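You operate a simulated robot arm through the tools that you are given. There is no shell and no other tool. Be economical: measure what you need, move in short steps, check, and stop when the job is done.

Carry out the task below with a simulated robot arm. There is one attempt and no reset: what you move stays moved.

TASK
Put the grey block on top of the newsprint sheet.

It is judged by the outcome, as a careful person would: the job done as asked, and still so three seconds after it is handed in. It fails if anything else is knocked over, pushed out of place, dropped, spilled or broken.

THE ROBOT
A 7-joint arm with a two-finger parallel gripper, fixed in place. Base frame: the origin is at the foot of the arm, x ahead of it, y to its left, z up; the work surface is at about z = 0. Lengths are in m, angles in rad, forces in N, time in s.
With the tool pointing down near the work surface it reaches from about 0.22 to 0.58 m from the base axis. Its first joint turns from -1.152 to 1.152 rad. Payload 2.5 kg.
Tool frame: the origin (TCP) lies between the finger pads and is the grasp point; the fingertips stand 0.023 m ahead of it; z points along the fingers, y is the line along which they close. The gripper opens to 0.094 m. The fingers are 0.038 m wide and 0.01 m thick; the gripper's body (0.054 by 0.096 m) begins 0.039 m behind the TCP.
Orientation is told as [roll, pitch, yaw] about the base's x, y, z axes, in that order, counted from this pose: with the fingers straight down and closing along the base's y, the tool's x points along the base's -x, its y along +y and its z along -z.

THE INTERFACE
- The arm moves only by the tool play_rows. Its argument "plan" is a list that holds one entry, the list of rows, each a list of 6 numbers: the shift along the tool's x, y, z in m, then the turn, a rotation vector about the tool's x, y, z in rad. In form: [[[dx, dy, dz, wx, wy, wz], ...]]. A call has 1 to 10 rows; each row is the pose to reach, as a shift and turn from the pose commanded when the call began, along the tool's axes at that moment. "grip" is the gripper command, from -1 (shut) to 1 (fully open), values between in proportion, set as the call begins (left out, the last holds). A row lasts 0.2 s, in which the tool goes at most 0.05 m and 0.15 rad; a call with a longer step from one row to the next is refused whole, and so is a gripper value outside its range. A pose out of reach is approached as far as the arm can. The call stops where the force on the tool passes 40 N (or 10 N more than at its start, if that is more) or the arm is blocked; 0.2 s more then pass. The fingers move at their own pace (about 0.108 m/s each) and stop on an object; they squeeze with about 24 N. The grip force told is the motor's: it shows also when the fingers shut on nothing. Time passes only in rows, and 0.2 s behind the last, so rows that repeat a pose let the fingers close. It gives the time, the measured TCP pose, the force on the tool (base axes), the opening and the grip force at its end, in the units of the frame above (readings bear some noise).
- Cameras (640 x 400 px; columns grow to the right, rows downward): "scene" is fixed at [0.1118, -0.4007, 0.5452]; the picture's right is [0.87, -0.49, 0.00], its down [-0.27, -0.47, -0.84] and it looks along [0.42, 0.73, -0.54] (base axes); focal length 338 px, centre (320, 200). "wrist" rides on the gripper at [-0.039, 0, -0.044] in the tool frame; the picture's right is [0.00, -1.00, 0.00], its down [0.97, 0.00, -0.24] and it looks along [0.24, 0.00, 0.97] (tool axes); focal length 218 px, centre (320, 200).
- capture(camera): a new picture of that camera. No time passes.
- measure_at(camera, pixels): there is no depth. For up to 12 entries [column, row, z] of the newest picture of that camera ("zoom" is the newest enlarged one), the place [x, y] in the base frame at which the ray of that pixel passes the height z, good to about 0.002 m. No time passes.
- zoom(camera, box): a new picture of the part [left, top, right, bottom] of that camera's present view, enlarged. No time passes.
- close_job(): hands the job in; it is judged then, once.

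Work in short steps. Measure before you move; look again where a grasp or a placing could have gone wrong, and mend it. You have 60 turns and 22 pictures in all, those below and enlarged ones among them. Open the gripper and draw the arm clear of the work before you hand the job in, unless the task says otherwise; then end with one line.

The tools are called as a command line: name --argument value ..., lists and objects as JSON in quotes. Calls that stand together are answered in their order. play_rows: Moves the arm, as the interface text tells. Its arguments: {"type":"object","properties":{"plan":{"type":"array"},"grip":{"type":"number"}},"required":["plan"]} The other tools are called the same way: capture (camera) takes a picture; measure_at (camera, pixels) gives the place at which the rays of pixels pass given heights; zoom (camera, box) takes an enlarged picture of a part of a camera's view; close_job () hands the job in.

At the start:

```text
clock: 0.0
eef_pos: [0.3339, 0.0479, 0.2834]
ee_rot: [0.001, 0.001, 0.0]
ft_force: [0.6, 0.2, -0.6]
gripper_width: 0.0942
grasp_force: 0.0
```

scene: 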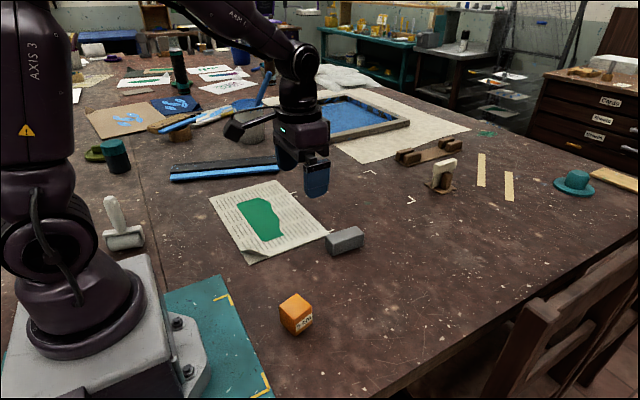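
wrist: 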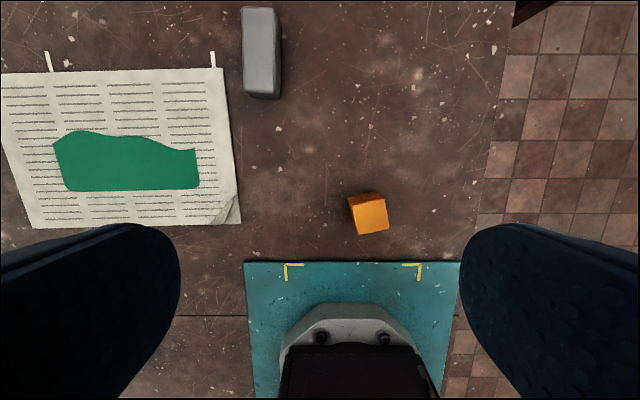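

The grey block is in the wrist view at about (262,52) and the newsprint spans about (0..240, 70..228). I'll measure both and zoom in on the block.

measure_at --camera "wrist" --pixels '[[242, 8, 0.03], [274, 8, 0.03], [246, 93, 0.03], [279, 97, 0.03], [250, 98, 0.0], [279, 98, 0.0], [225, 68, 0], [240, 222, 0], [2, 73, 0], [33, 228, 0], [125, 160, 0], [368, 215, 0.03]]'

zoom --camera "scene" --box '[200, 170, 400, 295]'

```text
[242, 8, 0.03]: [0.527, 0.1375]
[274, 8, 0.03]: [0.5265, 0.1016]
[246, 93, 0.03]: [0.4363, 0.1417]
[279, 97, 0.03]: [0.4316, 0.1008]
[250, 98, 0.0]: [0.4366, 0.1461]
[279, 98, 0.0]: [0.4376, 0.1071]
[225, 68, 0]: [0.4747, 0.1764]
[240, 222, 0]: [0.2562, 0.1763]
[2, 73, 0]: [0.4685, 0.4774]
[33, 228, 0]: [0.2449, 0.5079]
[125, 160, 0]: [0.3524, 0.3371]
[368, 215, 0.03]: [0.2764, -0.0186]
```

```text
3.20 times, centred on (300, 232) of scene
```

zoom: 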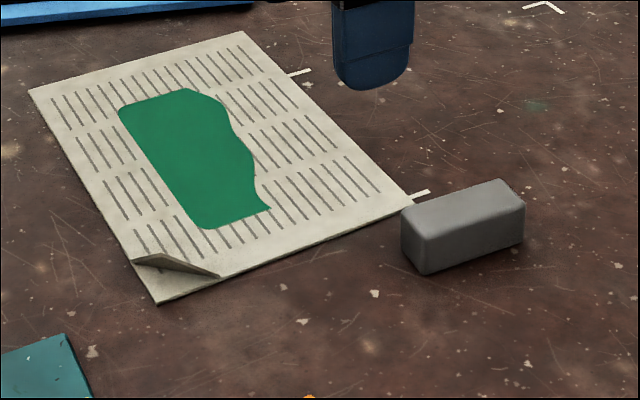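

measure_at --camera "zoom" --pixels '[[412, 205, 0], [243, 31, 0], [28, 91, 0], [157, 305, 0], [422, 275, 0], [523, 240, 0], [403, 247, 0], [270, 208, 0], [205, 229, 0], [402, 212, 0.035], [500, 180, 0.035], [525, 205, 0.035]]'

```text
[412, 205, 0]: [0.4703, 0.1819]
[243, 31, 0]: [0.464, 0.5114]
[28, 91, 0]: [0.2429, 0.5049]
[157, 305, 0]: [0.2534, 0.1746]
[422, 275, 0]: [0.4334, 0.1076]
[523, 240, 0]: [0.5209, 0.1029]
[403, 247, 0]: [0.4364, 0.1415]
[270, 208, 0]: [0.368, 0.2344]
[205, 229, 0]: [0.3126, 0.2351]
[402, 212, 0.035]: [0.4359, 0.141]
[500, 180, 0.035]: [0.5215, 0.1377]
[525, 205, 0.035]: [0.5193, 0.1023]
```

The block spans x 0.434–0.521, y 0.103–0.142, is about 0.035 high and yawed about -0.045. I'll move above it at z about 0.12 with the gripper open.

play_rows --plan '[[[-0.036, 0.018, 0.02, 0, 0, 0.01], [-0.072, 0.037, 0.04, 0, 0, 0.02], [-0.108, 0.055, 0.08, 0, 0, 0.03], [-0.144, 0.0745, 0.12, 0, 0, 0.045], [-0.144, 0.0745, 0.16, 0, 0, 0.045], [-0.144, 0.0745, 0.16, 0, 0, 0.045]]]' --grip 1

capture --camera "wrist"

capture --camera "scene"

```text
refused: row 3 steps farther than a row can; nothing moved
```

```text
18 pictures are left
```

wrist: 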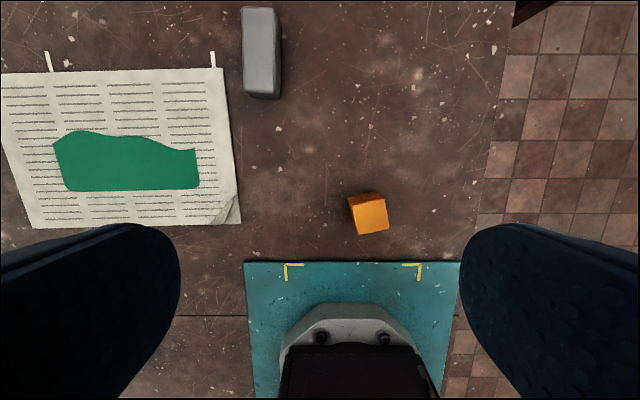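

```text
17 pictures are left
```

scene: 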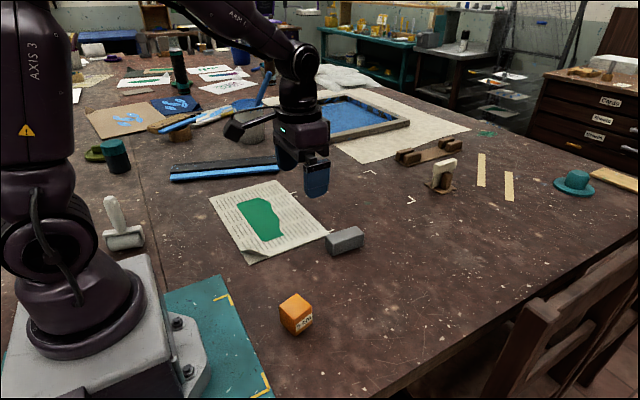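

That was refused because a step was too long; nothing moved. I'll repeat it in smaller steps.

play_rows --plan '[[[-0.036, 0.018, 0.01, 0, 0, 0.01], [-0.072, 0.037, 0.03, 0, 0, 0.02], [-0.108, 0.055, 0.05, 0, 0, 0.03], [-0.144, 0.0745, 0.07, 0, 0, 0.045], [-0.144, 0.0745, 0.11, 0, 0, 0.045], [-0.144, 0.0745, 0.15, 0, 0, 0.045], [-0.144, 0.0745, 0.16, 0, 0, 0.045], [-0.144, 0.0745, 0.16, 0, 0, 0.045]]]' --grip 1

```text
clock: 1.8
eef_pos: [0.4756, 0.1221, 0.1224]
ee_rot: [0.001, 0.0, -0.044]
ft_force: [-0.2, 0.1, 0.2]
gripper_width: 0.0941
grasp_force: 0.1
```

The tool is at (0.476, 0.122, 0.122). I'll check the alignment in both views.

capture --camera "wrist"

zoom --camera "scene" --box '[240, 130, 440, 255]'

```text
16 pictures are left
```

wrist: 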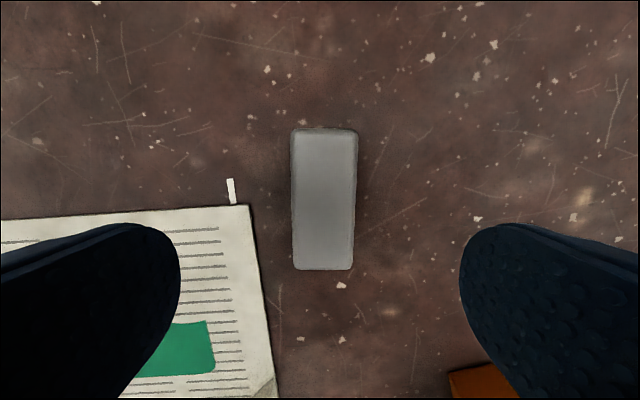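

```text
3.20 times, centred on (340, 192) of scene
```

zoom: 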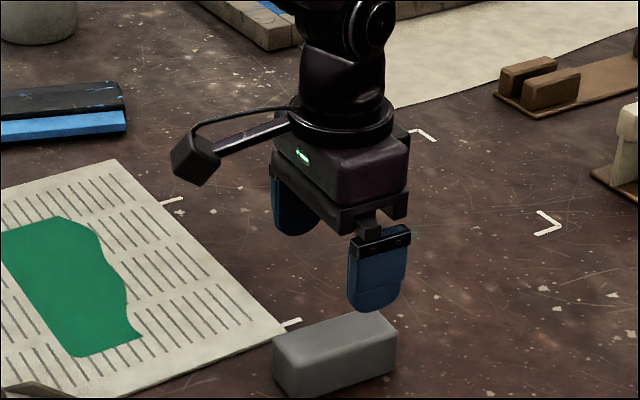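

The block is centred between the fingers, at about column 324. The left finger would come down near the sheet edge, so I'll narrow the opening to about 0.066 and descend to z about 0.027.

play_rows --plan '[[[-0.002, 0, 0, 0, 0, 0], [-0.002, 0, 0.03, 0, 0, 0], [-0.002, 0, 0.06, 0, 0, 0], [-0.002, 0, 0.08, 0, 0, 0], [-0.002, 0, 0.095, 0, 0, 0], [-0.002, 0, 0.095, 0, 0, 0]]]' --grip 0.4

```text
clock: 3.2
eef_pos: [0.4801, 0.1237, 0.0266]
ee_rot: [0.0, 0.0, -0.046]
ft_force: [-0.9, 0.7, -0.2]
gripper_width: 0.0658
grasp_force: 0.0
```

The tool is at grasp height with no contact. I'll close the fingers.

play_rows --plan '[[[0, 0, 0, 0, 0, 0], [0, 0, 0, 0, 0, 0], [0, 0, 0, 0, 0, 0], [0, 0, 0, 0, 0, 0]]]' --grip -1

play_rows --plan '[[[0, 0, -0.02, 0, 0, 0], [0, 0, -0.04, 0, 0, 0], [0, 0, -0.06, 0, 0, 0], [0, 0, -0.06, 0, 0, 0]]]'

capture --camera "scene"

```text
clock: 4.2
eef_pos: [0.4799, 0.1231, 0.0281]
ee_rot: [0.001, 0.001, -0.046]
ft_force: [-0.1, -0.7, 0.8]
gripper_width: 0.0399
grasp_force: 24.4
```

```text
clock: 5.2
eef_pos: [0.4779, 0.1226, 0.0874]
ee_rot: [0.001, 0.0, -0.046]
ft_force: [0.2, 0.2, -1.6]
gripper_width: 0.0396
grasp_force: 23.9
```

```text
14 pictures are left
```

scene: 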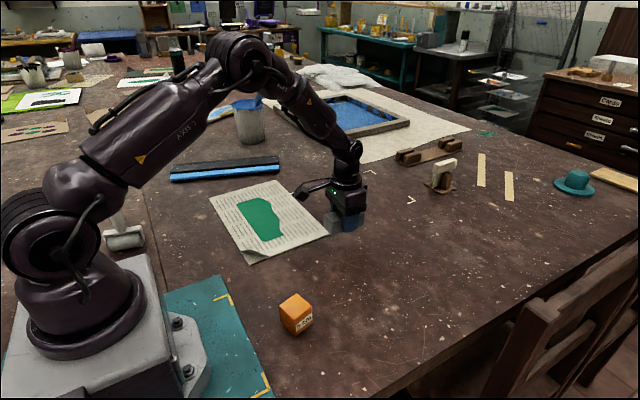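

The block is gripped at width 0.040 and lifted. I'll carry it to about (0.415, 0.213), bare paper beside the green shape, staying at z about 0.087.

play_rows --plan '[[[0.017, 0.022, 0, 0, 0, 0], [0.034, 0.044, 0, 0, 0, 0], [0.051, 0.066, 0, 0, 0, 0], [0.067, 0.088, 0, 0, 0, 0], [0.067, 0.088, 0, 0, 0, 0]]]'

zoom --camera "scene" --box '[200, 150, 400, 275]'

capture --camera "wrist"

```text
clock: 6.4
eef_pos: [0.4157, 0.2116, 0.0872]
ee_rot: [-0.001, -0.001, -0.046]
ft_force: [-0.9, 0.3, -0.9]
gripper_width: 0.0396
grasp_force: 23.9
```

```text
3.20 times, centred on (300, 212) of scene
```

zoom: 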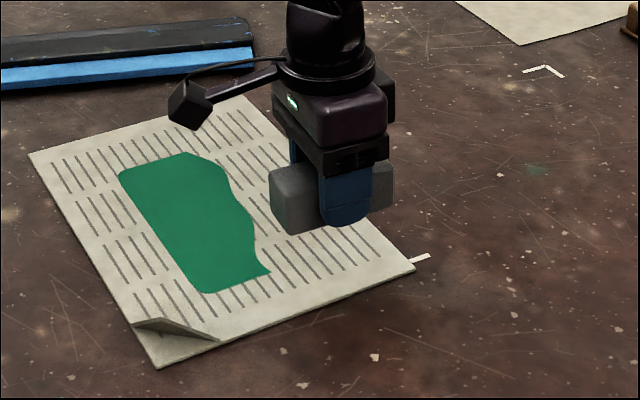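

```text
12 pictures are left
```

wrist: 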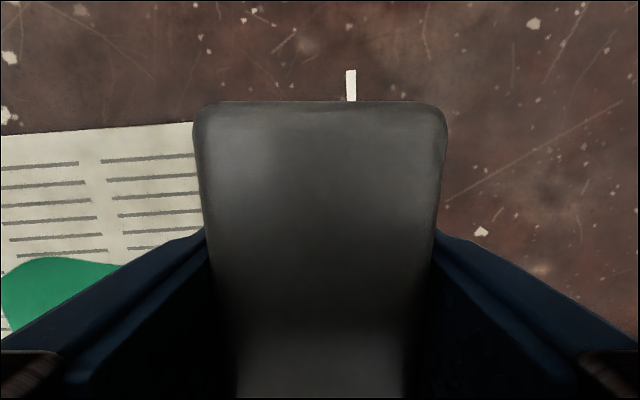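

The position is good. I'll lower slowly until just about in contact.

play_rows --plan '[[[-0.001, 0.002, 0.02, 0, 0, 0], [-0.001, 0.002, 0.04, 0, 0, 0], [-0.001, 0.002, 0.05, 0, 0, 0], [-0.001, 0.002, 0.055, 0, 0, 0], [-0.001, 0.002, 0.057, 0, 0, 0], [-0.001, 0.002, 0.057, 0, 0, 0]]]'

zoom --camera "scene" --box '[260, 190, 356, 250]'

```text
clock: 7.8
eef_pos: [0.4185, 0.2144, 0.031]
ee_rot: [0.002, -0.001, -0.045]
ft_force: [-2.7, -1.6, 16.7]
gripper_width: 0.0395
grasp_force: 23.9
```

```text
6.67 times, centred on (308, 220) of scene
```

zoom: 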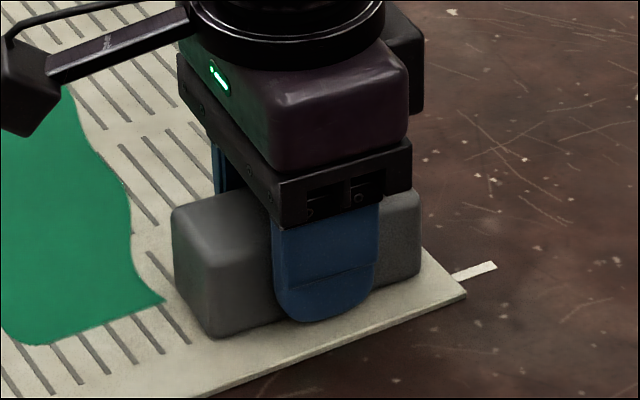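

The block is in contact with the sheet, with 16.7 N upward, and lies fully on it. I'll open partway, then rise.

play_rows --plan '[[[0, 0, -0.001, 0, 0, 0], [0, 0, -0.001, 0, 0, 0], [0, 0, -0.001, 0, 0, 0]]]' --grip 0.4

play_rows --plan '[[[0, 0, -0.02, 0, 0, 0], [0, 0, -0.05, 0, 0, 0], [0, 0, -0.09, 0, 0, 0], [0, 0, -0.13, 0, 0, 0], [0, 0, -0.17, 0, 0, 0], [0, 0, -0.2, 0, 0, 0], [0, 0, -0.2, 0, 0, 0]]]'

zoom --camera "scene" --box '[200, 150, 400, 275]'

capture --camera "wrist"

```text
clock: 8.6
eef_pos: [0.4187, 0.2139, 0.0317]
ee_rot: [0.0, -0.002, -0.046]
ft_force: [-0.1, 0.4, -0.1]
gripper_width: 0.066
grasp_force: 0.1
```

```text
clock: 10.2
eef_pos: [0.4222, 0.2153, 0.2349]
ee_rot: [-0.002, 0.0, -0.045]
ft_force: [1.0, -0.4, 1.2]
gripper_width: 0.066
grasp_force: 0.1
```

```text
3.20 times, centred on (300, 212) of scene
```

zoom: 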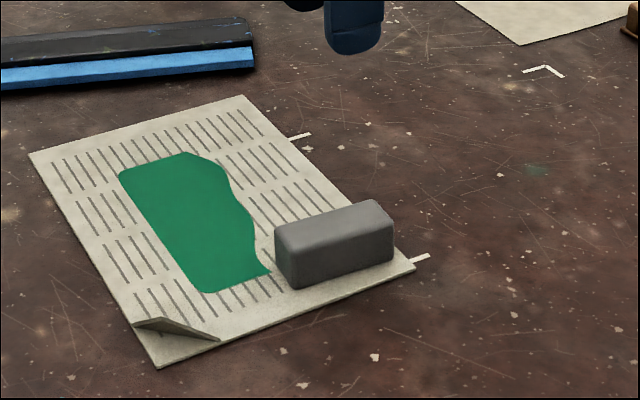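

```text
9 pictures are left
```

wrist: 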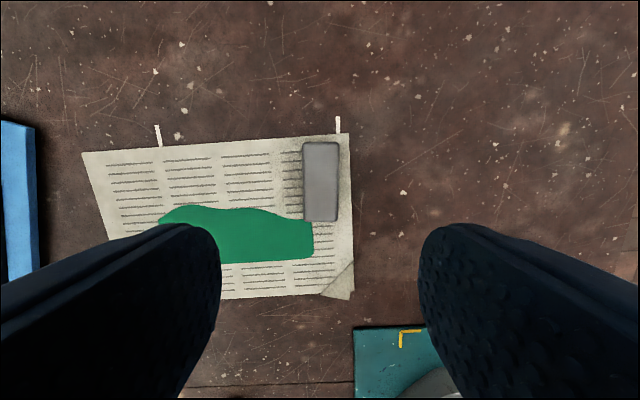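

The block rests fully on the sheet at (320,182) in the wrist view, the sheet hasn't moved, and the arm is clear. I'll open the gripper fully and hand the job in.

play_rows --plan '[[[0, 0, 0, 0, 0, 0], [0, 0, 0, 0, 0, 0]]]' --grip 1

close_job

```text
clock: 10.8
eef_pos: [0.4222, 0.2146, 0.2345]
ee_rot: [-0.001, 0.0, -0.045]
ft_force: [-0.4, 0.1, -0.1]
gripper_width: 0.0938
grasp_force: 0.1
```

```text
The job is handed in.
```

The grey block is resting on the newsprint sheet, nothing else was moved, and I've handed the job in.
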